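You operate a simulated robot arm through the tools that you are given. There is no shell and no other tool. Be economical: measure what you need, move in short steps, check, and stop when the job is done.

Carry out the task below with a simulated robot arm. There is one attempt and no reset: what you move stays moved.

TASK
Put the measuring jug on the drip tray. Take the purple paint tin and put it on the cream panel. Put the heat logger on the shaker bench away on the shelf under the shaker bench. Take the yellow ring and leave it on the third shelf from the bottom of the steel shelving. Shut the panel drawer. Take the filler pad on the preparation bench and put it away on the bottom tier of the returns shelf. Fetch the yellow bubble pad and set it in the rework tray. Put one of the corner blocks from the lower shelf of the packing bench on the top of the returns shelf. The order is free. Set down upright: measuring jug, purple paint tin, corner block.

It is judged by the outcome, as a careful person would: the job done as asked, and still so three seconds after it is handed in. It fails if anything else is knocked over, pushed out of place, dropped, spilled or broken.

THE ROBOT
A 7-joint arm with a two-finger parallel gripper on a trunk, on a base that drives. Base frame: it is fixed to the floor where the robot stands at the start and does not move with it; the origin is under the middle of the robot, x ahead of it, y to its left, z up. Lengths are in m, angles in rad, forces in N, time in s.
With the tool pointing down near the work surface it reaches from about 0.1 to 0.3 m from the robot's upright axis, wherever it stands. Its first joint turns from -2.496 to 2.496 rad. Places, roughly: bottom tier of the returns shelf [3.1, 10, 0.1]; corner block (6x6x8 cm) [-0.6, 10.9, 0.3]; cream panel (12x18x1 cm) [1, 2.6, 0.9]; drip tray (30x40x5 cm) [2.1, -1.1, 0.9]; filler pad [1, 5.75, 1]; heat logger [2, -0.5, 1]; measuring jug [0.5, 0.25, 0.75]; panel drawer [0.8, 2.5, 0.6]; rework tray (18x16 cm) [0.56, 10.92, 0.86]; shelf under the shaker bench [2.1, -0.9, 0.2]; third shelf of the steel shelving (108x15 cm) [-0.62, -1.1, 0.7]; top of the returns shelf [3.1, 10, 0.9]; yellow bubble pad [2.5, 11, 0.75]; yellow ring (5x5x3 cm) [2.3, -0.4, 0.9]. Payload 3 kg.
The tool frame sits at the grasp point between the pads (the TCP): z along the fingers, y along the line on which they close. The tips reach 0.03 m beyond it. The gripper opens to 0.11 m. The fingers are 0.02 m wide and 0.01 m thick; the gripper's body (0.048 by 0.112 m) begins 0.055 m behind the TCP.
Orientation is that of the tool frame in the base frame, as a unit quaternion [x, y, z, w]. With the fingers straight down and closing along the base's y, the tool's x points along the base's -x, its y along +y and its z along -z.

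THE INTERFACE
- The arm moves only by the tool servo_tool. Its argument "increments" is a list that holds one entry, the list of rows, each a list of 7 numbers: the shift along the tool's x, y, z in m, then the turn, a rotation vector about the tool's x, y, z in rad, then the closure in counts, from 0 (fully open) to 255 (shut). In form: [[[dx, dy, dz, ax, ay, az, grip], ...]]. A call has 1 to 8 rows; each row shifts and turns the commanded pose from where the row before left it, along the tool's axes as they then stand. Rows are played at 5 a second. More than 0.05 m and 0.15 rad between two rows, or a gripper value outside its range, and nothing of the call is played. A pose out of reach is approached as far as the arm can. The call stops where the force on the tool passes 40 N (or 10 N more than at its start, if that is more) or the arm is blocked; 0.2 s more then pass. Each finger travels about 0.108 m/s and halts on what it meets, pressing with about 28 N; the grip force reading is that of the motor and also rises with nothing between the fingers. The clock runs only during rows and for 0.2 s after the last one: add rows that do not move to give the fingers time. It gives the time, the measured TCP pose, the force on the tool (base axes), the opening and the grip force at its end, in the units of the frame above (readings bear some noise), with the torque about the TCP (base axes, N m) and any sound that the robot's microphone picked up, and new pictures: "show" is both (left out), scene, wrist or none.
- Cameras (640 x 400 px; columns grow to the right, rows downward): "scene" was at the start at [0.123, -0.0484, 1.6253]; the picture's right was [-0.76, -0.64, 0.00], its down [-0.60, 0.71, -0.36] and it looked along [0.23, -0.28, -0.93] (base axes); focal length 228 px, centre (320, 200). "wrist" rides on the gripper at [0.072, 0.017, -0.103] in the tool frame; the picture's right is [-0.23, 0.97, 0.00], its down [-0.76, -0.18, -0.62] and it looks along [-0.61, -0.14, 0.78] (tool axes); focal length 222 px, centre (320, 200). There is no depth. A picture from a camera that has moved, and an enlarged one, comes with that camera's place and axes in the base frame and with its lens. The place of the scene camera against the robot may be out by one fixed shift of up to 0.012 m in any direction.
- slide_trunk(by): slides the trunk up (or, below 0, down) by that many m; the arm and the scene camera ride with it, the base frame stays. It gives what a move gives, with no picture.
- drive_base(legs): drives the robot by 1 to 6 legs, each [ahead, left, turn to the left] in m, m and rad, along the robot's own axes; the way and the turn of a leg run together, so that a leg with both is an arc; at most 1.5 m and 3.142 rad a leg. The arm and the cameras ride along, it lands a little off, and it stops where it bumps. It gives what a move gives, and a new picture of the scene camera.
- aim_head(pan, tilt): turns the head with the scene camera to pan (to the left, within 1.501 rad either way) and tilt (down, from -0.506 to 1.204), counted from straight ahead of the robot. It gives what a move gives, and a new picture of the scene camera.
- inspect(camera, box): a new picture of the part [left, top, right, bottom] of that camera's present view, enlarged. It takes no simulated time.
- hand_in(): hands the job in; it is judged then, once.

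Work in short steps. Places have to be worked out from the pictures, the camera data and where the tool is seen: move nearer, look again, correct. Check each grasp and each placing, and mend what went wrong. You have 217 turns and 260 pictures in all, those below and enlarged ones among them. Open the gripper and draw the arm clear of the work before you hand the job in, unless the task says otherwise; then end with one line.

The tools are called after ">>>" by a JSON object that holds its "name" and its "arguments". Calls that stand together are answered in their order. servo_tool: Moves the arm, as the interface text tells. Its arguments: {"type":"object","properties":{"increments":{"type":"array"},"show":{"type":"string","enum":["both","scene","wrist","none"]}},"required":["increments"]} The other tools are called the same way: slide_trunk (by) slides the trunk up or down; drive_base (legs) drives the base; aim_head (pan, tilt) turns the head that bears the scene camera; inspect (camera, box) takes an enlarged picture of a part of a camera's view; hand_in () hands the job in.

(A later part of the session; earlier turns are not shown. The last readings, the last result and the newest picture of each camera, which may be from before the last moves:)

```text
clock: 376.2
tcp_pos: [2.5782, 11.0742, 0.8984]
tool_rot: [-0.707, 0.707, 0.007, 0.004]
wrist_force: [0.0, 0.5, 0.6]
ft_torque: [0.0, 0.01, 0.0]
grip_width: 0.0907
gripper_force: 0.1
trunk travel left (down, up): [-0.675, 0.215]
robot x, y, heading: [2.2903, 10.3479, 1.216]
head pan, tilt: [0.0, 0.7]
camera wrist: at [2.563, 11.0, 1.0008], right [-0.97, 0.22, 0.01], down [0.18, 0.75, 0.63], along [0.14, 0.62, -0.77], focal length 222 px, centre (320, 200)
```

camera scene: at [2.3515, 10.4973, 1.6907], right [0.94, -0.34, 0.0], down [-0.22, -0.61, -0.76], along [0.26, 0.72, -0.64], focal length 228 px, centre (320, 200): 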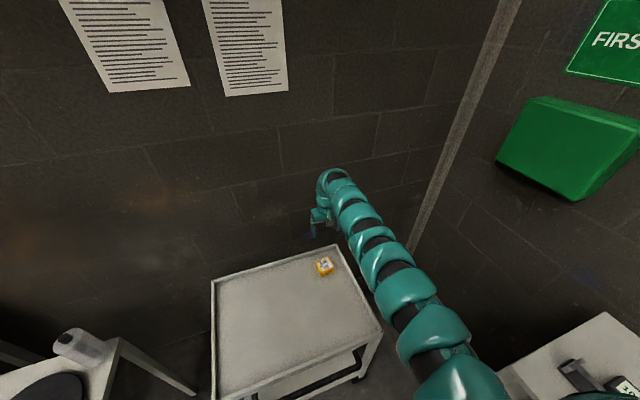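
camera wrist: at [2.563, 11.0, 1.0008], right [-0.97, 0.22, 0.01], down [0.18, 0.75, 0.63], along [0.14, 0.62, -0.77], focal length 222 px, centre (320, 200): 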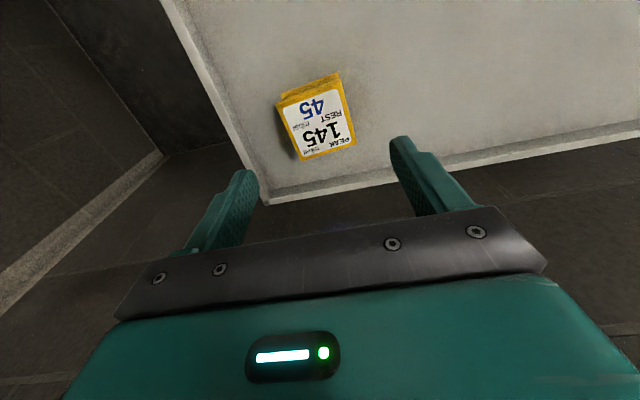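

Good alignment; descend 0.07 and look.

>>> {"name": "slide_trunk", "arguments": {"by": -0.065}}

>>> {"name": "servo_tool", "arguments": {"increments": [[[0, 0, 0, 0, 0, 0, 45]]], "show": "wrist"}}

```text
clock: 377.2
tcp_pos: [2.5779, 11.0724, 0.8327]
tool_rot: [0.707, -0.707, -0.006, -0.003]
wrist_force: [0.5, 0.5, -1.0]
ft_torque: [0.03, 0.02, 0.02]
grip_width: 0.0907
gripper_force: 0.2
trunk travel left (down, up): [-0.61, 0.28]
robot x, y, heading: [2.2872, 10.3478, 1.221]
head pan, tilt: [0.0, 0.7]
```

```text
clock: 377.6
tcp_pos: [2.5792, 11.0741, 0.8324]
tool_rot: [0.708, -0.706, -0.006, -0.004]
wrist_force: [0.3, -0.1, 0.1]
ft_torque: [-0.04, -0.02, 0.03]
grip_width: 0.0905
gripper_force: 0.0
trunk travel left (down, up): [-0.61, 0.28]
robot x, y, heading: [2.2818, 10.3434, 1.219]
head pan, tilt: [0.0, 0.7]
camera wrist: at [2.563, 10.9999, 0.9358], right [-0.97, 0.22, 0.01], down [0.18, 0.75, 0.63], along [0.14, 0.62, -0.77], focal length 222 px, centre (320, 200)
```

wrist: 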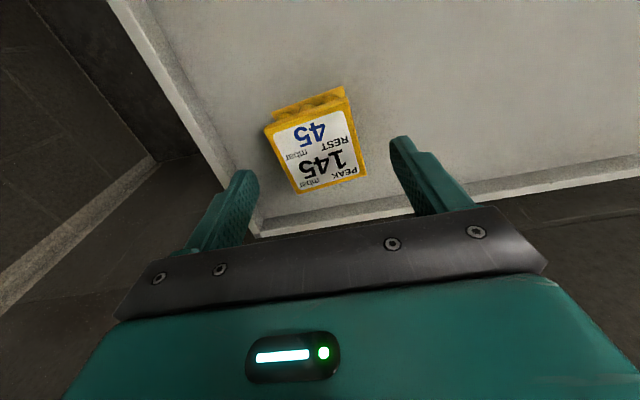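

Descend with small servo steps, watching for contact.

>>> {"name": "servo_tool", "arguments": {"increments": [[[-0.006, 0, 0.012, 0, 0, 0, 45], [0, 0, 0.012, 0, 0, 0, 45], [0, 0, 0.01, 0, 0, 0, 45], [0, 0, 0.008, 0, 0, 0, 45], [0, 0, 0.006, 0, 0, 0, 45]]], "show": "wrist"}}

```text
clock: 378.8
tcp_pos: [2.5783, 11.0695, 0.7855]
tool_rot: [0.707, -0.707, -0.006, -0.004]
wrist_force: [-0.4, -1.1, -0.4]
ft_torque: [0.02, -0.01, -0.02]
grip_width: 0.0902
gripper_force: 0.0
out of reach, approached as far as the arm can: row 1, 2
trunk travel left (down, up): [-0.61, 0.28]
robot x, y, heading: [2.2883, 10.3464, 1.211]
head pan, tilt: [0.0, 0.7]
camera wrist: at [2.5621, 10.9956, 0.8891], right [-0.97, 0.22, 0.01], down [0.18, 0.75, 0.63], along [0.14, 0.62, -0.77], focal length 222 px, centre (320, 200)
```

wrist: 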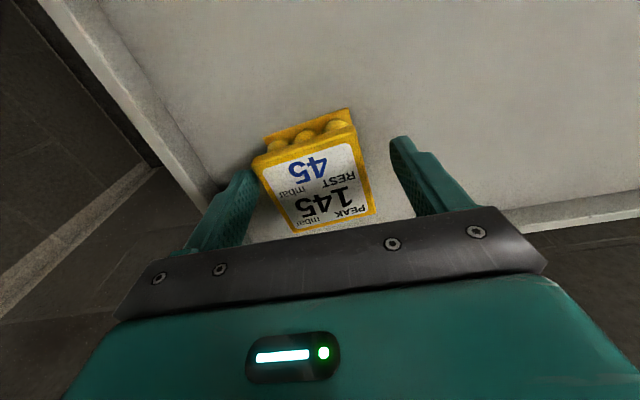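

Continue down until contact.

>>> {"name": "servo_tool", "arguments": {"increments": [[[0, 0, 0.008, 0, 0, 0, 45], [0, 0, 0.006, 0, 0, 0, 45], [0, 0, 0.005, 0, 0, 0, 45], [0, 0, 0.005, 0, 0, 0, 45], [0, 0, 0.004, 0, 0, 0, 45]]], "show": "wrist"}}

```text
clock: 380.0
tcp_pos: [2.5777, 11.0648, 0.7647]
tool_rot: [0.707, -0.707, -0.006, -0.003]
wrist_force: [0.4, 0.2, -0.4]
ft_torque: [-0.02, -0.02, 0.02]
grip_width: 0.0903
gripper_force: 0.0
out of reach, approached as far as the arm can: row 2, 5
trunk travel left (down, up): [-0.61, 0.28]
robot x, y, heading: [2.2865, 10.3463, 1.215]
head pan, tilt: [0.0, 0.7]
camera wrist: at [2.5609, 10.9904, 0.8669], right [-0.97, 0.23, 0.01], down [0.18, 0.75, 0.63], along [0.14, 0.62, -0.77], focal length 222 px, centre (320, 200)
```

wrist: 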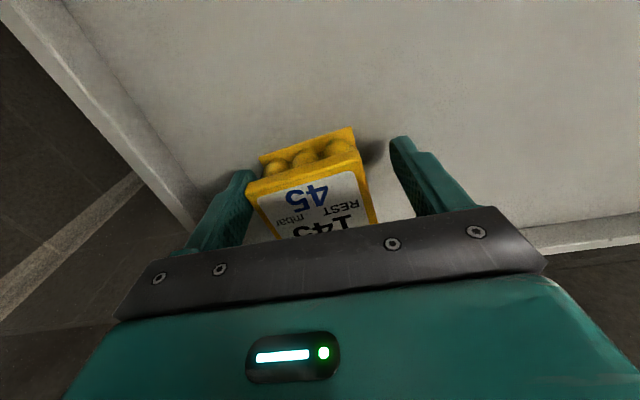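

Fingers straddle the pad well. Close.

>>> {"name": "servo_tool", "arguments": {"increments": [[[0, 0, 0, 0, 0, 0, 100], [0, 0, 0, 0, 0, 0, 160], [0, 0, 0, 0, 0, 0, 255], [0, 0, 0, 0, 0, 0, 255], [0, 0, 0, 0, 0, 0, 255]]], "show": "wrist"}}

```text
clock: 381.2
tcp_pos: [2.5762, 11.065, 0.7637]
tool_rot: [0.707, -0.707, -0.007, -0.004]
wrist_force: [0.6, 0.0, -0.1]
ft_torque: [0.0, -0.06, 0.04]
grip_width: 0.0697
gripper_force: 27.7
trunk travel left (down, up): [-0.61, 0.28]
robot x, y, heading: [2.2828, 10.3451, 1.217]
head pan, tilt: [0.0, 0.7]
camera wrist: at [2.5608, 10.9905, 0.8669], right [-0.97, 0.22, 0.01], down [0.18, 0.75, 0.63], along [0.14, 0.62, -0.77], focal length 222 px, centre (320, 200)
```

wrist: 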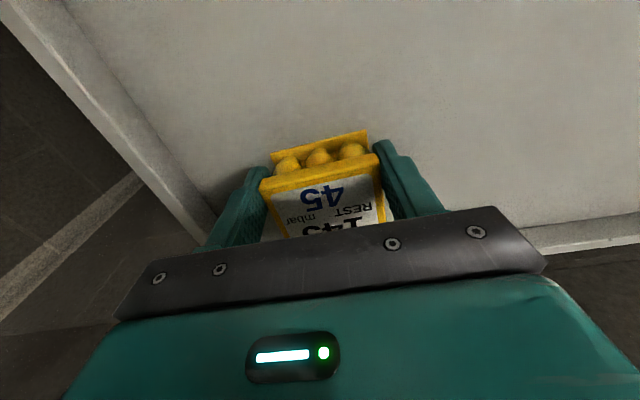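

Pad gripped. Lift, back off and go to the packing bench.

>>> {"name": "slide_trunk", "arguments": {"by": 0.27}}

>>> {"name": "drive_base", "arguments": {"legs": [[-0.55, 0, 0], [0, 0, 0.354], [0, 1.48, 0]]}}

>>> {"name": "aim_head", "arguments": {"pan": 0.1, "tilt": 0.6}}

>>> {"name": "inspect", "arguments": {"camera": "scene", "box": [200, 140, 460, 300]}}

```text
clock: 384.0
tcp_pos: [2.5762, 11.064, 1.0328]
tool_rot: [0.708, -0.707, -0.006, -0.003]
wrist_force: [-0.3, 0.6, -0.7]
ft_torque: [-0.03, -0.03, 0.02]
grip_width: 0.0695
gripper_force: 27.4
trunk travel left (down, up): [-0.88, 0.01]
robot x, y, heading: [2.2865, 10.3521, 1.218]
head pan, tilt: [0.0, 0.7]
```

```text
clock: 395.2
tcp_pos: [0.632, 10.5875, 1.0347]
tool_rot: [0.826, -0.563, -0.007, -0.002]
wrist_force: [-0.8, 0.9, 0.0]
ft_torque: [-0.01, -0.03, -0.01]
grip_width: 0.0692
gripper_force: 28.2
trunk travel left (down, up): [-0.88, 0.01]
robot x, y, heading: [0.6253, 9.8153, 1.59]
head pan, tilt: [0.0, 0.7]
camera scene: at [0.6262, 9.9735, 1.7659], right [1.0, 0.02, 0.0], down [0.01, -0.64, -0.76], along [-0.02, 0.76, -0.64], focal length 228 px, centre (320, 200)
```

scene: 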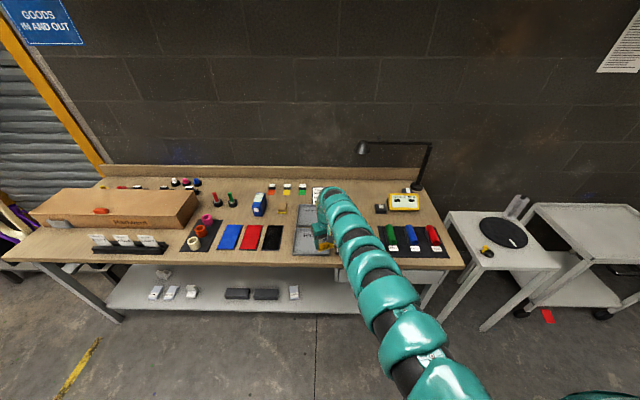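

```text
clock: 395.8
tcp_pos: [0.6315, 10.5872, 1.0348]
tool_rot: [0.826, -0.563, -0.007, -0.003]
wrist_force: [0.4, -0.4, 0.5]
ft_torque: [0.03, 0.01, 0.01]
grip_width: 0.0694
gripper_force: 28.6
trunk travel left (down, up): [-0.88, 0.01]
robot x, y, heading: [0.6242, 9.8136, 1.592]
head pan, tilt: [0.099, 0.6]
camera scene: at [0.6178, 9.9763, 1.7745], right [0.99, 0.12, 0.0], down [0.07, -0.56, -0.82], along [-0.1, 0.82, -0.57], focal length 228 px, centre (320, 200)
```

scene: 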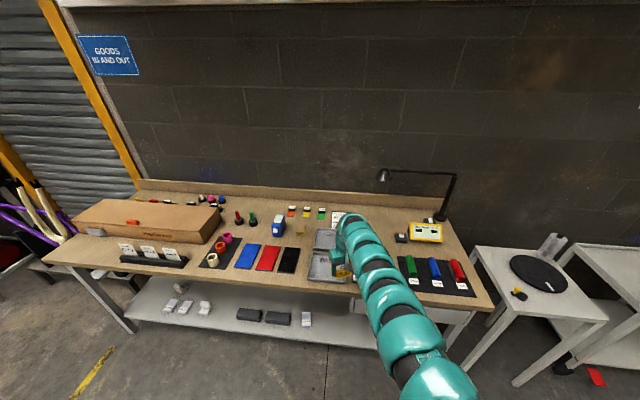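

```text
2.46 times, centred on (330, 220) of scene
camera zoom: at [0.6178, 9.9763, 1.7745], right [0.99, 0.12, 0.0], down [0.07, -0.56, -0.82], along [-0.1, 0.82, -0.57], focal length 562 px, centre (295, 151)
```

zoom: 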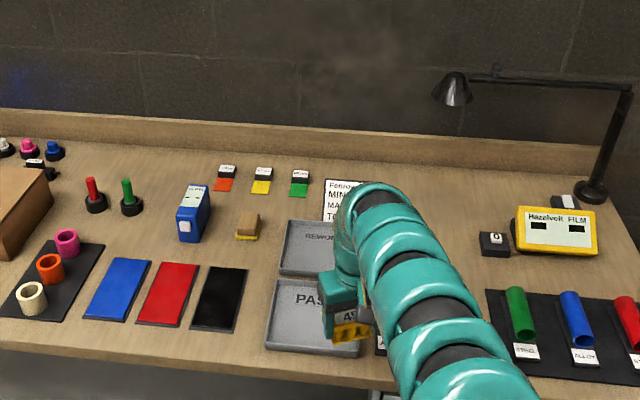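

REWORK tray (rear) centre ≈(0.57,10.907). Rotate tool square and drive over it.

>>> {"name": "servo_tool", "arguments": {"increments": [[[0, 0, 0, 0, 0, 0.13, 255], [0, 0, 0, 0, 0, 0.13, 255], [0, 0, 0, 0, 0, 0.11, 255]]], "show": "none"}}

>>> {"name": "drive_base", "arguments": {"legs": [[0, 0.058, -0.02], [0.31, 0, 0]]}}

>>> {"name": "servo_tool", "arguments": {"increments": [[[0, 0, 0, 0, 0, 0, 255]]], "show": "wrist"}}

```text
clock: 396.6
tcp_pos: [0.631, 10.5872, 1.0344]
tool_rot: [0.708, -0.706, -0.008, -0.002]
wrist_force: [-0.3, 0.6, -0.4]
ft_torque: [0.0, 0.0, -0.01]
grip_width: 0.0692
gripper_force: 28.3
trunk travel left (down, up): [-0.88, 0.01]
robot x, y, heading: [0.6226, 9.8163, 1.592]
head pan, tilt: [0.099, 0.6]
```

```text
clock: 399.3
tcp_pos: [0.5867, 10.8962, 1.0347]
tool_rot: [-0.703, 0.711, 0.006, 0.001]
wrist_force: [-0.2, -0.2, -0.6]
ft_torque: [0.0, -0.01, -0.01]
grip_width: 0.069
gripper_force: 27.7
trunk travel left (down, up): [-0.88, 0.01]
robot x, y, heading: [0.5645, 10.1238, 1.572]
head pan, tilt: [0.099, 0.6]
camera scene: at [0.5619, 10.2857, 1.7744], right [0.99, 0.1, 0.0], down [0.06, -0.56, -0.82], along [-0.08, 0.82, -0.57], focal length 228 px, centre (320, 200)
```

scene: 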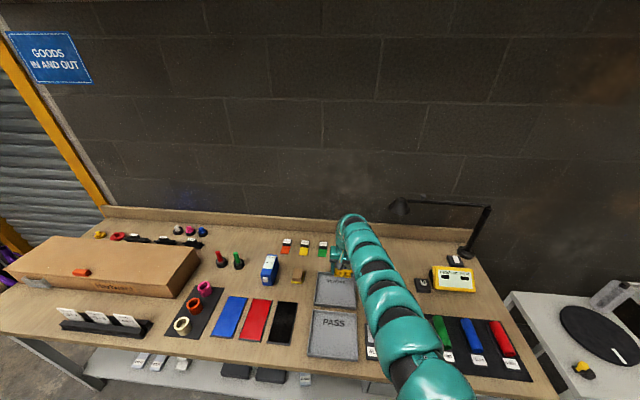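

```text
clock: 399.7
tcp_pos: [0.5863, 10.8941, 1.0345]
tool_rot: [-0.703, 0.711, 0.007, 0.001]
wrist_force: [-0.1, -0.3, -0.2]
ft_torque: [0.05, 0.02, -0.02]
grip_width: 0.0692
gripper_force: 27.4
trunk travel left (down, up): [-0.88, 0.01]
robot x, y, heading: [0.5664, 10.12, 1.576]
head pan, tilt: [0.099, 0.6]
camera wrist: at [0.5704, 10.8221, 1.1375], right [-0.97, 0.24, 0.01], down [0.19, 0.75, 0.63], along [0.14, 0.61, -0.78], focal length 222 px, centre (320, 200)
```

wrist: 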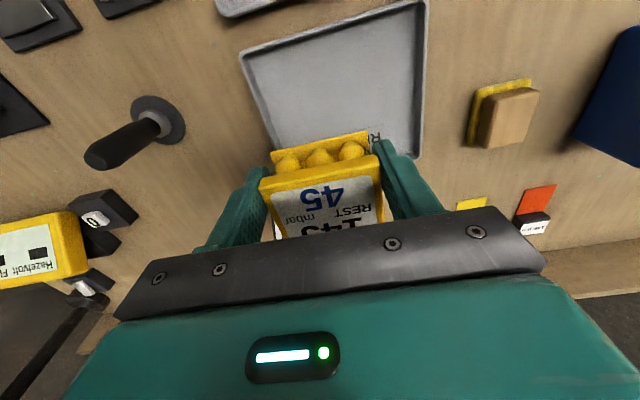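

Tray spans x 0.472–0.656, y 0.833–0.995 (+10). Shift 2 cm left, 1 cm ahead, and lower.

>>> {"name": "servo_tool", "arguments": {"increments": [[[-0.012, 0.021, 0, 0, 0, 0, 255], [0, 0, 0, 0, 0, 0, 255]]], "show": "none"}}

>>> {"name": "slide_trunk", "arguments": {"by": -0.1}}

>>> {"name": "servo_tool", "arguments": {"increments": [[[0, 0, 0, 0, 0, 0, 255]]], "show": "both"}}

```text
clock: 400.3
tcp_pos: [0.5779, 10.8909, 1.0362]
tool_rot: [-0.703, 0.711, 0.007, 0.001]
wrist_force: [0.7, 0.4, -0.1]
ft_torque: [-0.04, 0.0, -0.02]
grip_width: 0.0693
gripper_force: 27.8
out of reach, approached as far as the arm can: row 1
trunk travel left (down, up): [-0.88, 0.01]
robot x, y, heading: [0.5649, 10.1205, 1.573]
head pan, tilt: [0.099, 0.6]
```

```text
clock: 401.6
tcp_pos: [0.5764, 10.8922, 0.9373]
tool_rot: [-0.703, 0.711, 0.007, 0.001]
wrist_force: [-1.1, 0.0, -1.8]
ft_torque: [0.01, 0.01, 0.0]
grip_width: 0.0696
gripper_force: 28.2
trunk travel left (down, up): [-0.78, 0.11]
robot x, y, heading: [0.563, 10.1222, 1.576]
head pan, tilt: [0.099, 0.6]
```

```text
clock: 402.0
tcp_pos: [0.5775, 10.8922, 0.9352]
tool_rot: [-0.703, 0.711, 0.007, 0.002]
wrist_force: [-0.2, -0.7, -0.1]
ft_torque: [-0.03, -0.04, 0.0]
grip_width: 0.0694
gripper_force: 27.8
trunk travel left (down, up): [-0.78, 0.11]
robot x, y, heading: [0.5658, 10.1235, 1.577]
head pan, tilt: [0.099, 0.6]
camera scene: at [0.5619, 10.2846, 1.6745], right [0.99, 0.1, 0.0], down [0.06, -0.56, -0.82], along [-0.08, 0.82, -0.57], focal length 228 px, centre (320, 200)
camera wrist: at [0.5623, 10.818, 1.0393], right [-0.97, 0.24, 0.01], down [0.19, 0.75, 0.63], along [0.14, 0.61, -0.78], focal length 222 px, centre (320, 200)
```

scene: 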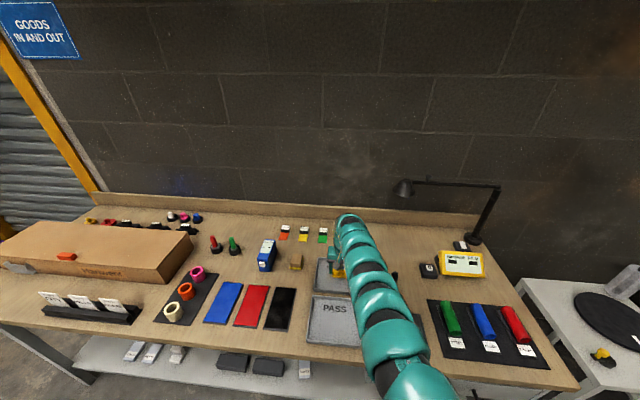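
wrist: 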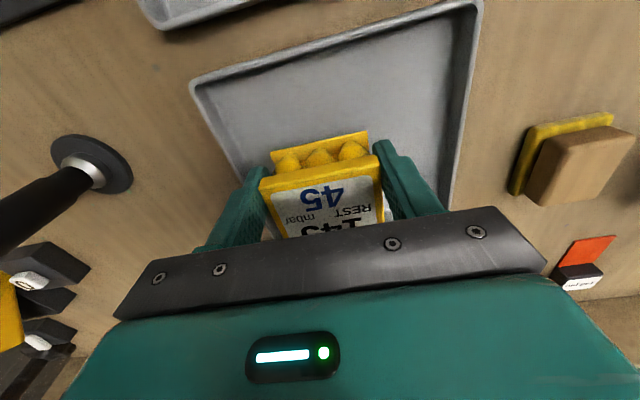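

Nudge 1.2 cm left, then lower to contact.

>>> {"name": "drive_base", "arguments": {"legs": [[0.008, 0.013, 0]]}}

>>> {"name": "slide_trunk", "arguments": {"by": -0.025}}

>>> {"name": "slide_trunk", "arguments": {"by": -0.01}}

>>> {"name": "slide_trunk", "arguments": {"by": -0.008}}

```text
clock: 402.8
tcp_pos: [0.5647, 10.8997, 0.9356]
tool_rot: [-0.703, 0.712, 0.007, 0.001]
wrist_force: [-0.4, 0.1, -0.5]
ft_torque: [-0.01, -0.04, 0.02]
grip_width: 0.0693
gripper_force: 28.1
trunk travel left (down, up): [-0.78, 0.11]
robot x, y, heading: [0.5465, 10.1314, 1.575]
head pan, tilt: [0.099, 0.6]
camera scene: at [0.5477, 10.2934, 1.6744], right [0.99, 0.1, 0.0], down [0.06, -0.56, -0.82], along [-0.08, 0.82, -0.57], focal length 228 px, centre (320, 200)
```

scene: 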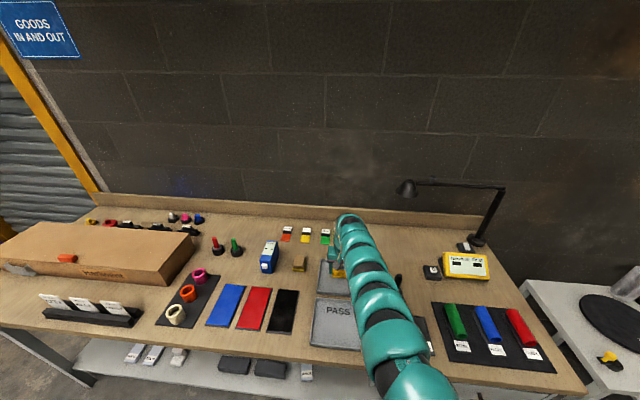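

```text
clock: 403.5
tcp_pos: [0.5648, 10.8989, 0.9121]
tool_rot: [-0.702, 0.712, 0.008, 0.002]
wrist_force: [-0.3, 0.4, -1.1]
ft_torque: [-0.02, 0.03, 0.03]
grip_width: 0.069
gripper_force: 27.7
trunk travel left (down, up): [-0.755, 0.135]
robot x, y, heading: [0.5502, 10.1301, 1.577]
head pan, tilt: [0.099, 0.6]
```

```text
clock: 404.1
tcp_pos: [0.5639, 10.8993, 0.9046]
tool_rot: [-0.703, 0.711, 0.008, 0.003]
wrist_force: [-1.5, 3.5, 16.7]
ft_torque: [0.14, -0.18, 0.02]
grip_width: 0.0696
gripper_force: 27.6
trunk travel left (down, up): [-0.745, 0.145]
robot x, y, heading: [0.5516, 10.1312, 1.573]
head pan, tilt: [0.099, 0.6]
```

```text
clock: 404.6
tcp_pos: [0.5649, 10.8983, 0.8936]
tool_rot: [-0.703, 0.712, 0.008, 0.001]
wrist_force: [-2.0, -1.2, 16.1]
ft_torque: [-0.06, -0.5, -0.01]
grip_width: 0.0698
gripper_force: 28.2
trunk travel left (down, up): [-0.737, 0.153]
robot x, y, heading: [0.5489, 10.1289, 1.577]
head pan, tilt: [0.099, 0.6]
```

Contact. Release partially and look.

>>> {"name": "servo_tool", "arguments": {"increments": [[[0, 0, 0, 0, 0, 0, 85], [0, 0, 0, 0, 0, 0, 60], [0, 0, 0, 0, 0, 0, 40], [0, 0, 0, 0, 0, 0, 40]]], "show": "wrist"}}

>>> {"name": "slide_trunk", "arguments": {"by": 0.16}}

>>> {"name": "drive_base", "arguments": {"legs": [[-0.4, 0.0, 0]]}}

>>> {"name": "inspect", "arguments": {"camera": "scene", "box": [230, 150, 390, 270]}}

```text
clock: 405.6
tcp_pos: [0.5638, 10.8972, 0.8946]
tool_rot: [-0.703, 0.711, 0.006, 0.002]
wrist_force: [-11.3, -1.4, 11.3]
ft_torque: [-0.14, -0.3, -0.18]
grip_width: 0.0867
gripper_force: 0.1
trunk travel left (down, up): [-0.737, 0.153]
robot x, y, heading: [0.5508, 10.1291, 1.575]
head pan, tilt: [0.099, 0.6]
camera wrist: at [0.5481, 10.8247, 0.9972], right [-0.97, 0.24, 0.01], down [0.19, 0.75, 0.63], along [0.14, 0.62, -0.78], focal length 222 px, centre (320, 200)
```

wrist: 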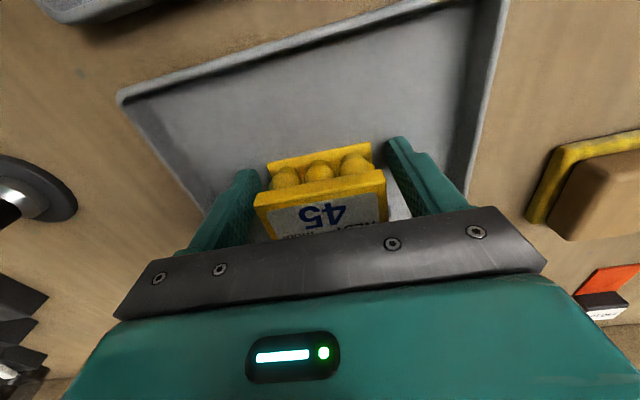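

```text
clock: 407.4
tcp_pos: [0.5651, 10.8996, 1.0467]
tool_rot: [-0.703, 0.712, 0.008, 0.002]
wrist_force: [0.0, -0.1, 0.0]
ft_torque: [0.01, 0.0, 0.02]
grip_width: 0.0925
gripper_force: 0.1
out of reach, approached as far as the arm can: row 1
trunk travel left (down, up): [-0.89, 0.0]
robot x, y, heading: [0.5504, 10.1307, 1.578]
head pan, tilt: [0.099, 0.6]
```

```text
clock: 409.9
tcp_pos: [0.5666, 10.5031, 1.0483]
tool_rot: [-0.702, 0.712, 0.008, 0.001]
wrist_force: [0.1, -0.3, -0.4]
ft_torque: [-0.04, -0.01, -0.04]
grip_width: 0.0927
gripper_force: 0.0
trunk travel left (down, up): [-0.89, 0.0]
robot x, y, heading: [0.5504, 9.733, 1.575]
head pan, tilt: [0.099, 0.6]
camera scene: at [0.5501, 9.895, 1.785], right [0.99, 0.1, 0.0], down [0.06, -0.56, -0.83], along [-0.08, 0.82, -0.56], focal length 228 px, centre (320, 200)
```

scene: 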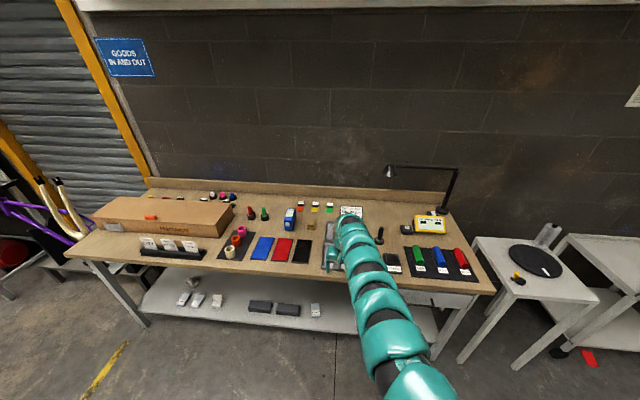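

```text
3.33 times, centred on (310, 210) of scene
camera zoom: at [0.5501, 9.895, 1.785], right [0.99, 0.1, 0.0], down [0.06, -0.56, -0.83], along [-0.08, 0.82, -0.56], focal length 761 px, centre (353, 167)
```

zoom: 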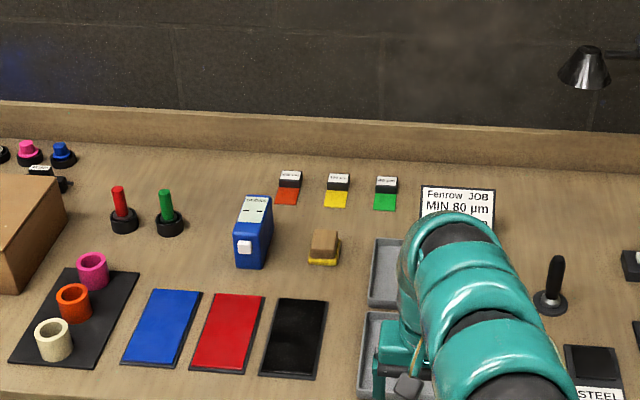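

Now move left toward the corner blocks on the lower shelf; check the tray on the way.

>>> {"name": "drive_base", "arguments": {"legs": [[0, 0.9, 0]]}}

>>> {"name": "aim_head", "arguments": {"pan": -0.6, "tilt": 0.5}}

>>> {"name": "inspect", "arguments": {"camera": "scene", "box": [260, 150, 420, 270]}}

```text
clock: 414.6
tcp_pos: [-0.3301, 10.5043, 1.0469]
tool_rot: [-0.7, 0.715, 0.008, 0.002]
wrist_force: [-0.7, -0.6, -0.8]
ft_torque: [0.04, 0.0, 0.02]
grip_width: 0.0926
gripper_force: 0.0
trunk travel left (down, up): [-0.89, 0.0]
robot x, y, heading: [-0.3472, 9.7402, 1.563]
head pan, tilt: [0.099, 0.6]
camera scene: at [-0.3509, 9.8975, 1.7849], right [1.0, 0.09, 0.0], down [0.05, -0.56, -0.82], along [-0.08, 0.82, -0.57], focal length 228 px, centre (320, 200)
```

scene: 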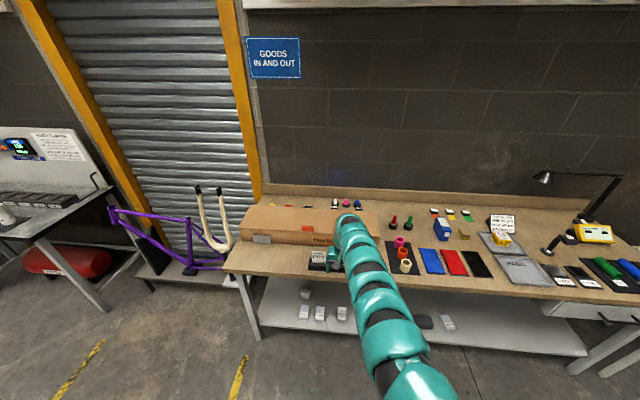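

```text
clock: 415.7
tcp_pos: [-0.329, 10.5041, 1.0471]
tool_rot: [-0.699, 0.715, 0.007, 0.002]
wrist_force: [0.2, -0.2, 0.1]
ft_torque: [-0.02, 0.03, 0.02]
grip_width: 0.0927
gripper_force: 0.0
trunk travel left (down, up): [-0.89, 0.0]
robot x, y, heading: [-0.3477, 9.7374, 1.565]
head pan, tilt: [-0.6, 0.499]
camera scene: at [-0.2904, 9.8843, 1.794], right [0.82, -0.57, 0.0], down [-0.27, -0.39, -0.88], along [0.5, 0.72, -0.48], focal length 228 px, centre (320, 200)
```

scene: 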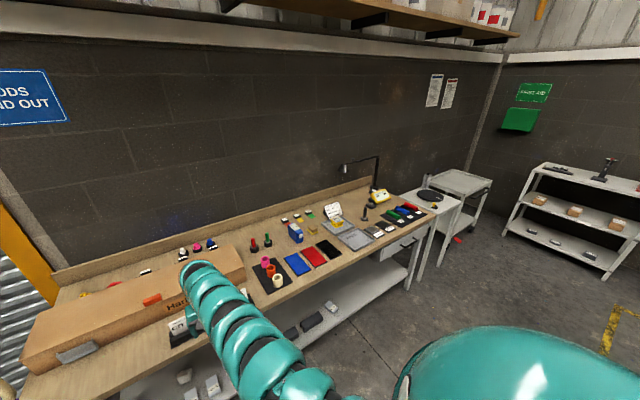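

```text
3.33 times, centred on (340, 210) of scene
camera zoom: at [-0.2904, 9.8843, 1.794], right [0.82, -0.57, 0.0], down [-0.27, -0.39, -0.88], along [0.5, 0.72, -0.48], focal length 761 px, centre (253, 167)
```

zoom: 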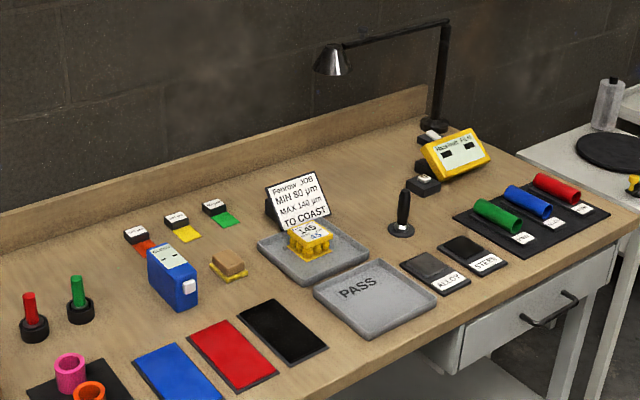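

Yellow pad sits in the rework tray. Now back off, lower the trunk and view the lower shelf.

>>> {"name": "drive_base", "arguments": {"legs": [[-0.3, 0, 0]]}}

>>> {"name": "slide_trunk", "arguments": {"by": -0.4}}

>>> {"name": "slide_trunk", "arguments": {"by": -0.3}}

>>> {"name": "aim_head", "arguments": {"pan": 0.0, "tilt": 0.4}}

>>> {"name": "inspect", "arguments": {"camera": "scene", "box": [200, 120, 400, 260]}}

```text
clock: 417.8
tcp_pos: [-0.3305, 10.2012, 1.0481]
tool_rot: [-0.7, 0.715, 0.007, 0.002]
wrist_force: [-0.6, 0.0, -0.3]
ft_torque: [0.02, 0.03, -0.02]
grip_width: 0.0927
gripper_force: 0.0
trunk travel left (down, up): [-0.89, 0.0]
robot x, y, heading: [-0.3519, 9.4332, 1.563]
head pan, tilt: [-0.6, 0.499]
camera scene: at [-0.292, 9.5815, 1.7941], right [0.82, -0.57, 0.0], down [-0.27, -0.39, -0.88], along [0.5, 0.72, -0.48], focal length 228 px, centre (320, 200)
```

scene: 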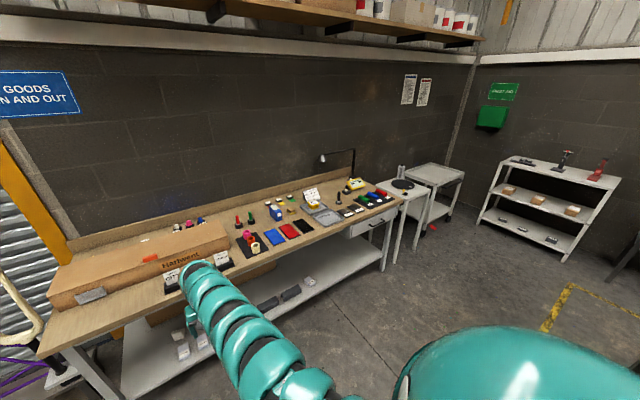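

```text
clock: 421.6
tcp_pos: [-0.3305, 10.2028, 0.6471]
tool_rot: [-0.699, 0.715, 0.008, 0.002]
wrist_force: [-0.7, -0.2, -0.6]
ft_torque: [0.01, 0.0, 0.0]
grip_width: 0.093
gripper_force: 0.2
trunk travel left (down, up): [-0.49, 0.4]
robot x, y, heading: [-0.3531, 9.4321, 1.565]
head pan, tilt: [-0.6, 0.499]
```

```text
clock: 424.6
tcp_pos: [-0.3304, 10.2023, 0.3472]
tool_rot: [-0.699, 0.715, 0.007, 0.001]
wrist_force: [-0.2, 0.1, -0.2]
ft_torque: [-0.04, -0.02, 0.02]
grip_width: 0.0928
gripper_force: 0.1
trunk travel left (down, up): [-0.19, 0.7]
robot x, y, heading: [-0.3524, 9.433, 1.566]
head pan, tilt: [-0.6, 0.499]
```

```text
clock: 425.6
tcp_pos: [-0.3311, 10.2012, 0.3456]
tool_rot: [-0.7, 0.714, 0.007, 0.001]
wrist_force: [0.4, -0.1, 0.0]
ft_torque: [0.02, 0.01, 0.04]
grip_width: 0.0928
gripper_force: 0.1
trunk travel left (down, up): [-0.19, 0.7]
robot x, y, heading: [-0.3516, 9.4336, 1.564]
head pan, tilt: [0.0, 0.4]
camera scene: at [-0.3433, 9.6003, 1.1031], right [1.0, -0.01, 0.0], down [0.0, -0.39, -0.92], along [0.01, 0.92, -0.39], focal length 228 px, centre (320, 200)
```

scene: 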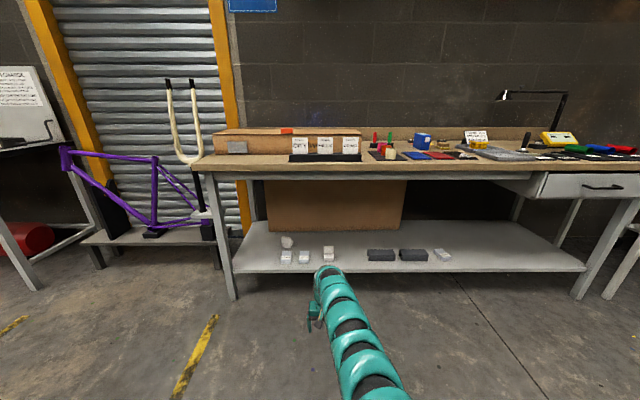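

```text
2.86 times, centred on (300, 190) of scene
camera zoom: at [-0.3433, 9.6003, 1.1031], right [1.0, -0.01, 0.0], down [0.0, -0.39, -0.92], along [0.01, 0.92, -0.39], focal length 652 px, centre (377, 229)
```

zoom: 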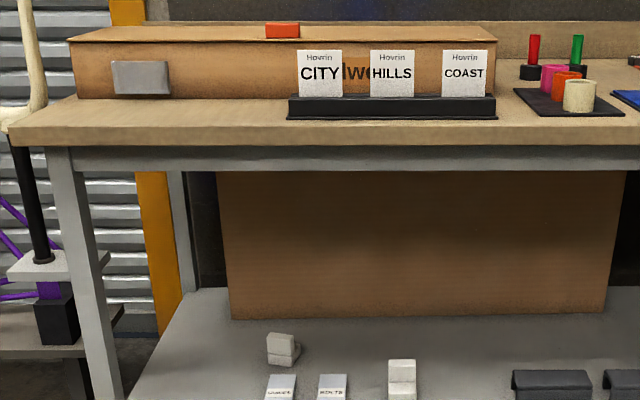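

Zoom on the white blocks.

>>> {"name": "inspect", "arguments": {"camera": "scene", "box": [260, 225, 360, 275]}}

>>> {"name": "inspect", "arguments": {"camera": "scene", "box": [350, 230, 470, 280]}}

```text
6.40 times, centred on (310, 250) of scene
camera zoom: at [-0.3433, 9.6003, 1.1031], right [1.0, -0.01, 0.0], down [0.0, -0.39, -0.92], along [0.01, 0.92, -0.39], focal length 1461 px, centre (384, -120)
```

zoom: 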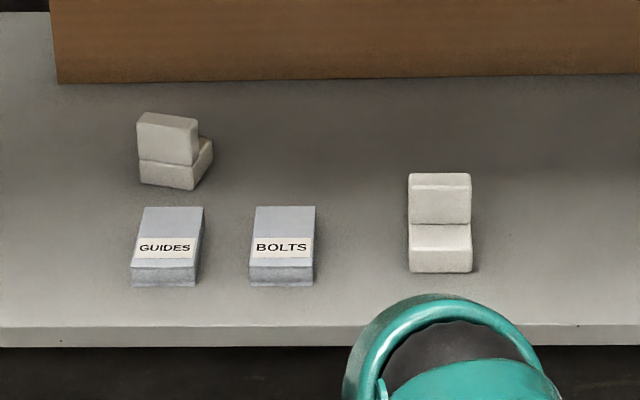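

```text
5.33 times, centred on (410, 255) of scene
camera zoom: at [-0.3433, 9.6003, 1.1031], right [1.0, -0.01, 0.0], down [0.0, -0.39, -0.92], along [0.01, 0.92, -0.39], focal length 1217 px, centre (-160, -93)
```

zoom: 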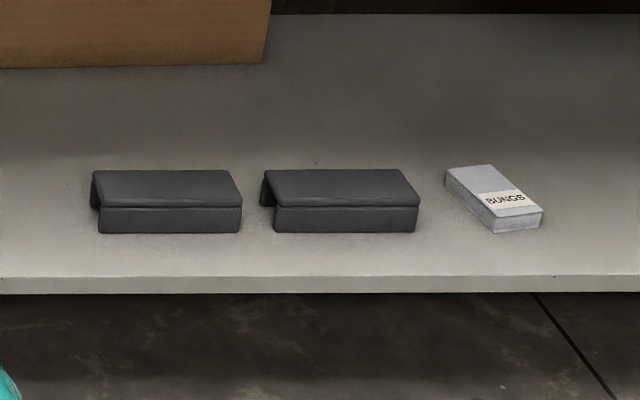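

Two L-shaped corner blocks; take the right one at ≈(−0.28,10.70), shelf z≈0.265. Raise a bit and move in partway.

>>> {"name": "slide_trunk", "arguments": {"by": 0.09}}

>>> {"name": "drive_base", "arguments": {"legs": [[0, -0.05, 0], [0.38, 0, 0]]}}

>>> {"name": "servo_tool", "arguments": {"increments": [[[0, 0, 0, 0, 0, 0, 0], [0, 0, 0, 0, 0, 0, 0]]], "show": "wrist"}}

```text
clock: 426.8
tcp_pos: [-0.3311, 10.2029, 0.4362]
tool_rot: [-0.7, 0.714, 0.006, 0.0]
wrist_force: [-0.1, -0.4, -0.1]
ft_torque: [0.0, 0.0, -0.03]
grip_width: 0.0928
gripper_force: 0.0
trunk travel left (down, up): [-0.28, 0.61]
robot x, y, heading: [-0.3497, 9.4346, 1.566]
head pan, tilt: [0.0, 0.4]
```

```text
clock: 429.8
tcp_pos: [-0.2767, 10.5835, 0.4373]
tool_rot: [-0.699, 0.716, 0.008, 0.002]
wrist_force: [0.4, 0.0, -0.4]
ft_torque: [0.02, 0.01, 0.0]
grip_width: 0.0928
gripper_force: 0.1
trunk travel left (down, up): [-0.28, 0.61]
robot x, y, heading: [-0.2985, 9.8136, 1.561]
head pan, tilt: [0.0, 0.4]
camera scene: at [-0.29, 9.9809, 1.1932], right [1.0, -0.01, 0.0], down [0.0, -0.39, -0.92], along [0.01, 0.92, -0.39], focal length 228 px, centre (320, 200)
```

scene: 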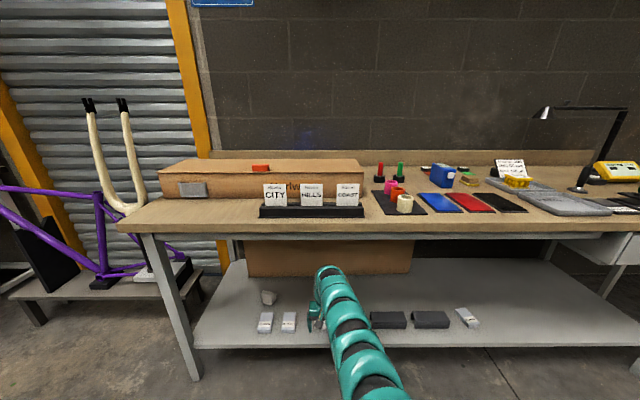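

```text
clock: 430.4
tcp_pos: [-0.2767, 10.5833, 0.4365]
tool_rot: [-0.699, 0.715, 0.008, 0.001]
wrist_force: [-0.1, 1.1, 0.0]
ft_torque: [0.01, 0.0, -0.01]
grip_width: 0.11
gripper_force: 0.0
trunk travel left (down, up): [-0.28, 0.61]
robot x, y, heading: [-0.2963, 9.8164, 1.564]
head pan, tilt: [0.0, 0.4]
camera wrist: at [-0.293, 10.5096, 0.5399], right [-0.97, 0.25, 0.01], down [0.2, 0.75, 0.63], along [0.15, 0.61, -0.78], focal length 222 px, centre (320, 200)
```

wrist: 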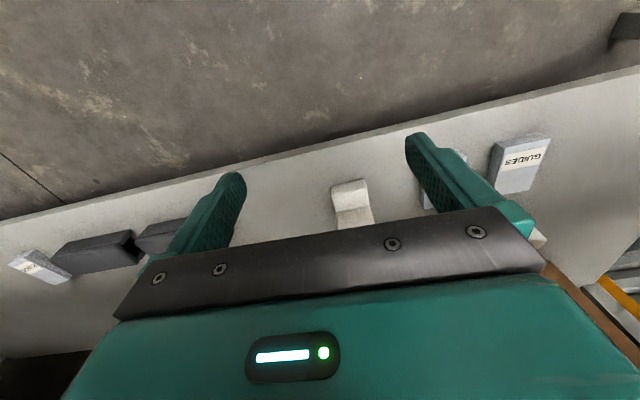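

Block front ≈y 10.70, centre ≈(−0.29,10.735). Drive in 0.15 and look.

>>> {"name": "drive_base", "arguments": {"legs": [[0.135, 0.012, 0]]}}

>>> {"name": "servo_tool", "arguments": {"increments": [[[0, 0, 0, 0, 0, 0, 0]]], "show": "wrist"}}

>>> {"name": "inspect", "arguments": {"camera": "scene", "box": [240, 180, 400, 300]}}

```text
clock: 431.7
tcp_pos: [-0.2875, 10.7185, 0.4369]
tool_rot: [-0.699, 0.715, 0.008, 0.001]
wrist_force: [0.0, 0.6, -0.3]
ft_torque: [-0.02, 0.0, 0.02]
grip_width: 0.11
gripper_force: 0.0
trunk travel left (down, up): [-0.28, 0.61]
robot x, y, heading: [-0.3084, 9.9465, 1.568]
head pan, tilt: [0.0, 0.4]
camera scene: at [-0.3009, 10.1157, 1.1932], right [1.0, -0.01, 0.0], down [0.0, -0.39, -0.92], along [0.01, 0.92, -0.39], focal length 228 px, centre (320, 200)
```

scene: 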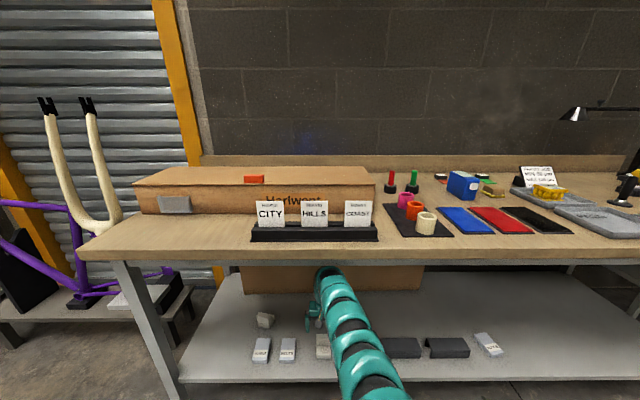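

```text
clock: 432.1
tcp_pos: [-0.288, 10.717, 0.4377]
tool_rot: [-0.699, 0.715, 0.008, 0.002]
wrist_force: [0.0, 0.9, -0.2]
ft_torque: [0.02, 0.01, 0.02]
grip_width: 0.11
gripper_force: 0.1
trunk travel left (down, up): [-0.28, 0.61]
robot x, y, heading: [-0.3072, 9.9481, 1.565]
head pan, tilt: [0.0, 0.4]
camera wrist: at [-0.3041, 10.6445, 0.54], right [-0.97, 0.25, 0.01], down [0.2, 0.75, 0.63], along [0.15, 0.61, -0.78], focal length 222 px, centre (320, 200)
```

wrist: 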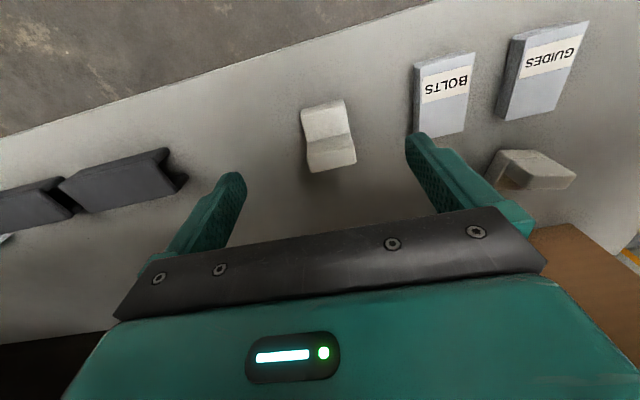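

```text
3.33 times, centred on (320, 240) of scene
camera zoom: at [-0.3009, 10.1158, 1.1932], right [1.0, -0.01, 0.0], down [0.0, -0.39, -0.92], along [0.01, 0.92, -0.39], focal length 761 px, centre (320, 67)
```

zoom: 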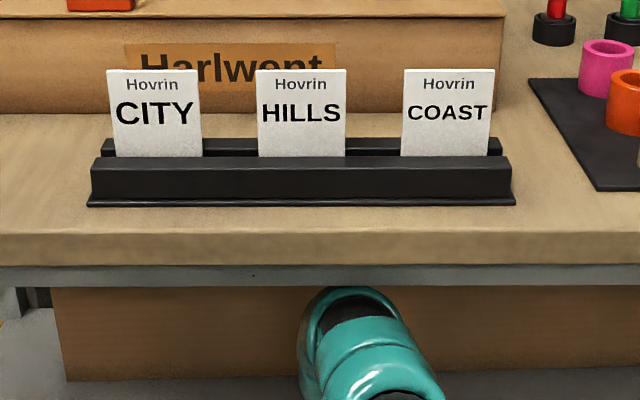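

Block centre ≈(−0.291,10.737); pre-close to 0.085, move 2 cm ahead and descend.

>>> {"name": "servo_tool", "arguments": {"increments": [[[-0.02, 0.003, 0, 0, 0, 0, 57], [0, 0, 0, 0, 0, 0, 57]]], "show": "none"}}

>>> {"name": "slide_trunk", "arguments": {"by": -0.08}}

>>> {"name": "servo_tool", "arguments": {"increments": [[[0, 0, 0, 0, 0, 0, 57]]], "show": "wrist"}}

```text
clock: 432.7
tcp_pos: [-0.2862, 10.7175, 0.437]
tool_rot: [-0.699, 0.715, 0.008, 0.002]
wrist_force: [-0.3, 1.0, -0.5]
ft_torque: [-0.01, 0.0, -0.01]
grip_width: 0.0854
gripper_force: 0.2
out of reach, approached as far as the arm can: row 1
trunk travel left (down, up): [-0.28, 0.61]
robot x, y, heading: [-0.3088, 9.9461, 1.567]
head pan, tilt: [0.0, 0.4]
```

```text
clock: 433.9
tcp_pos: [-0.2876, 10.718, 0.3568]
tool_rot: [-0.699, 0.715, 0.007, 0.001]
wrist_force: [0.0, 0.4, -0.2]
ft_torque: [-0.02, -0.02, 0.0]
grip_width: 0.0856
gripper_force: 0.1
trunk travel left (down, up): [-0.2, 0.69]
robot x, y, heading: [-0.3071, 9.9468, 1.562]
head pan, tilt: [0.0, 0.4]
```

```text
clock: 434.3
tcp_pos: [-0.2863, 10.7172, 0.3567]
tool_rot: [-0.699, 0.715, 0.007, 0.002]
wrist_force: [0.2, -0.1, -0.1]
ft_torque: [0.0, 0.02, 0.03]
grip_width: 0.0856
gripper_force: 0.1
trunk travel left (down, up): [-0.2, 0.69]
robot x, y, heading: [-0.305, 9.9489, 1.562]
head pan, tilt: [0.0, 0.4]
camera wrist: at [-0.304, 10.6445, 0.4599], right [-0.97, 0.25, 0.01], down [0.2, 0.75, 0.63], along [0.15, 0.61, -0.78], focal length 222 px, centre (320, 200)
```

wrist: 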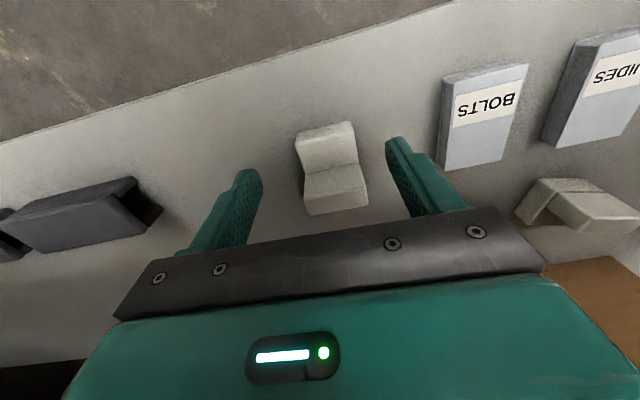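

Two-height triangulation: shelf z≈0.19, block y 10.73–10.79, top z≈0.27. Drive 0.043 further and descend.

>>> {"name": "drive_base", "arguments": {"legs": [[0.043, 0.002, 0]]}}

>>> {"name": "slide_trunk", "arguments": {"by": -0.08}}

>>> {"name": "servo_tool", "arguments": {"increments": [[[0, 0, 0, 0, 0, 0, 57]]], "show": "wrist"}}

```text
clock: 435.1
tcp_pos: [-0.2882, 10.7607, 0.3579]
tool_rot: [-0.699, 0.715, 0.006, 0.001]
wrist_force: [0.0, 0.4, -0.1]
ft_torque: [0.03, -0.02, -0.03]
grip_width: 0.0855
gripper_force: 0.1
trunk travel left (down, up): [-0.2, 0.69]
robot x, y, heading: [-0.3094, 9.9931, 1.569]
head pan, tilt: [0.0, 0.4]
camera scene: at [-0.3026, 10.1585, 1.1132], right [1.0, -0.01, 0.0], down [0.0, -0.39, -0.92], along [0.01, 0.92, -0.39], focal length 228 px, centre (320, 200)
```

scene: 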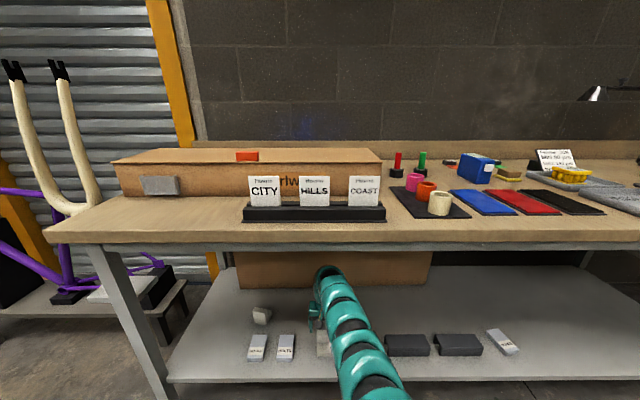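

```text
clock: 436.3
tcp_pos: [-0.2888, 10.7602, 0.2774]
tool_rot: [-0.699, 0.715, 0.008, 0.002]
wrist_force: [-0.5, 0.1, 0.3]
ft_torque: [0.02, -0.02, -0.03]
grip_width: 0.0854
gripper_force: 0.1
trunk travel left (down, up): [-0.12, 0.77]
robot x, y, heading: [-0.3097, 9.9927, 1.564]
head pan, tilt: [0.0, 0.4]
```

```text
clock: 436.7
tcp_pos: [-0.2888, 10.7611, 0.2783]
tool_rot: [-0.699, 0.715, 0.007, 0.002]
wrist_force: [-0.2, 0.3, -0.3]
ft_torque: [-0.01, -0.03, -0.02]
grip_width: 0.0857
gripper_force: 0.2
trunk travel left (down, up): [-0.12, 0.77]
robot x, y, heading: [-0.3106, 9.994, 1.568]
head pan, tilt: [0.0, 0.4]
camera wrist: at [-0.3057, 10.6874, 0.3799], right [-0.97, 0.25, 0.01], down [0.2, 0.75, 0.63], along [0.15, 0.61, -0.78], focal length 222 px, centre (320, 200)
```

wrist: 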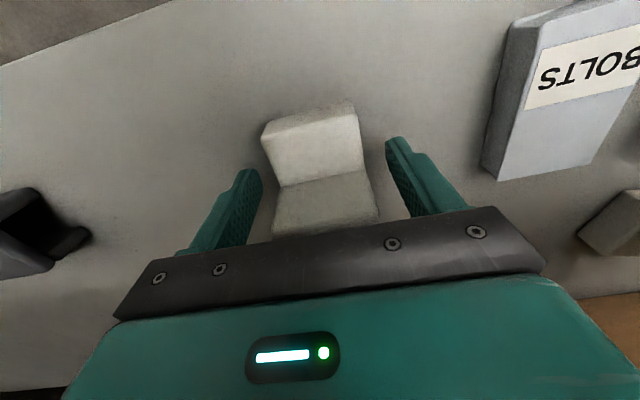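

Fingers straddle the block. Lower 0.038 and close.

>>> {"name": "slide_trunk", "arguments": {"by": -0.036}}

>>> {"name": "servo_tool", "arguments": {"increments": [[[0, 0, 0, 0, 0, 0, 57], [0, 0, 0, 0, 0, 0, 110], [0, 0, 0, 0, 0, 0, 200], [0, 0, 0, 0, 0, 0, 255], [0, 0, 0, 0, 0, 0, 255]]], "show": "wrist"}}

```text
clock: 437.3
tcp_pos: [-0.2886, 10.7604, 0.255]
tool_rot: [-0.699, 0.716, 0.008, 0.002]
wrist_force: [0.8, -9.3, 16.1]
ft_torque: [-0.46, -0.74, -0.43]
grip_width: 0.0858
gripper_force: 0.5
trunk travel left (down, up): [-0.094, 0.796]
robot x, y, heading: [-0.3117, 9.9887, 1.565]
head pan, tilt: [0.0, 0.4]
stopped: the force on the tool passed its limit at 49 N (the readings are from after the stop); the commanded pose is now the measured one
```

```text
clock: 438.5
tcp_pos: [-0.2892, 10.762, 0.2559]
tool_rot: [-0.698, 0.716, 0.008, 0.002]
wrist_force: [11.9, 3.8, 18.3]
ft_torque: [-0.03, -1.02, 0.27]
grip_width: 0.0593
gripper_force: 28.1
trunk travel left (down, up): [-0.094, 0.796]
robot x, y, heading: [-0.3118, 9.9915, 1.565]
head pan, tilt: [0.0, 0.4]
camera wrist: at [-0.3055, 10.688, 0.3581], right [-0.97, 0.25, 0.01], down [0.2, 0.75, 0.63], along [0.15, 0.61, -0.77], focal length 222 px, centre (320, 200)
```

wrist: 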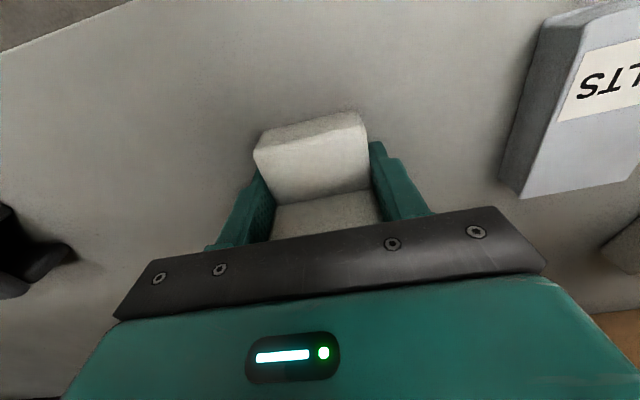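

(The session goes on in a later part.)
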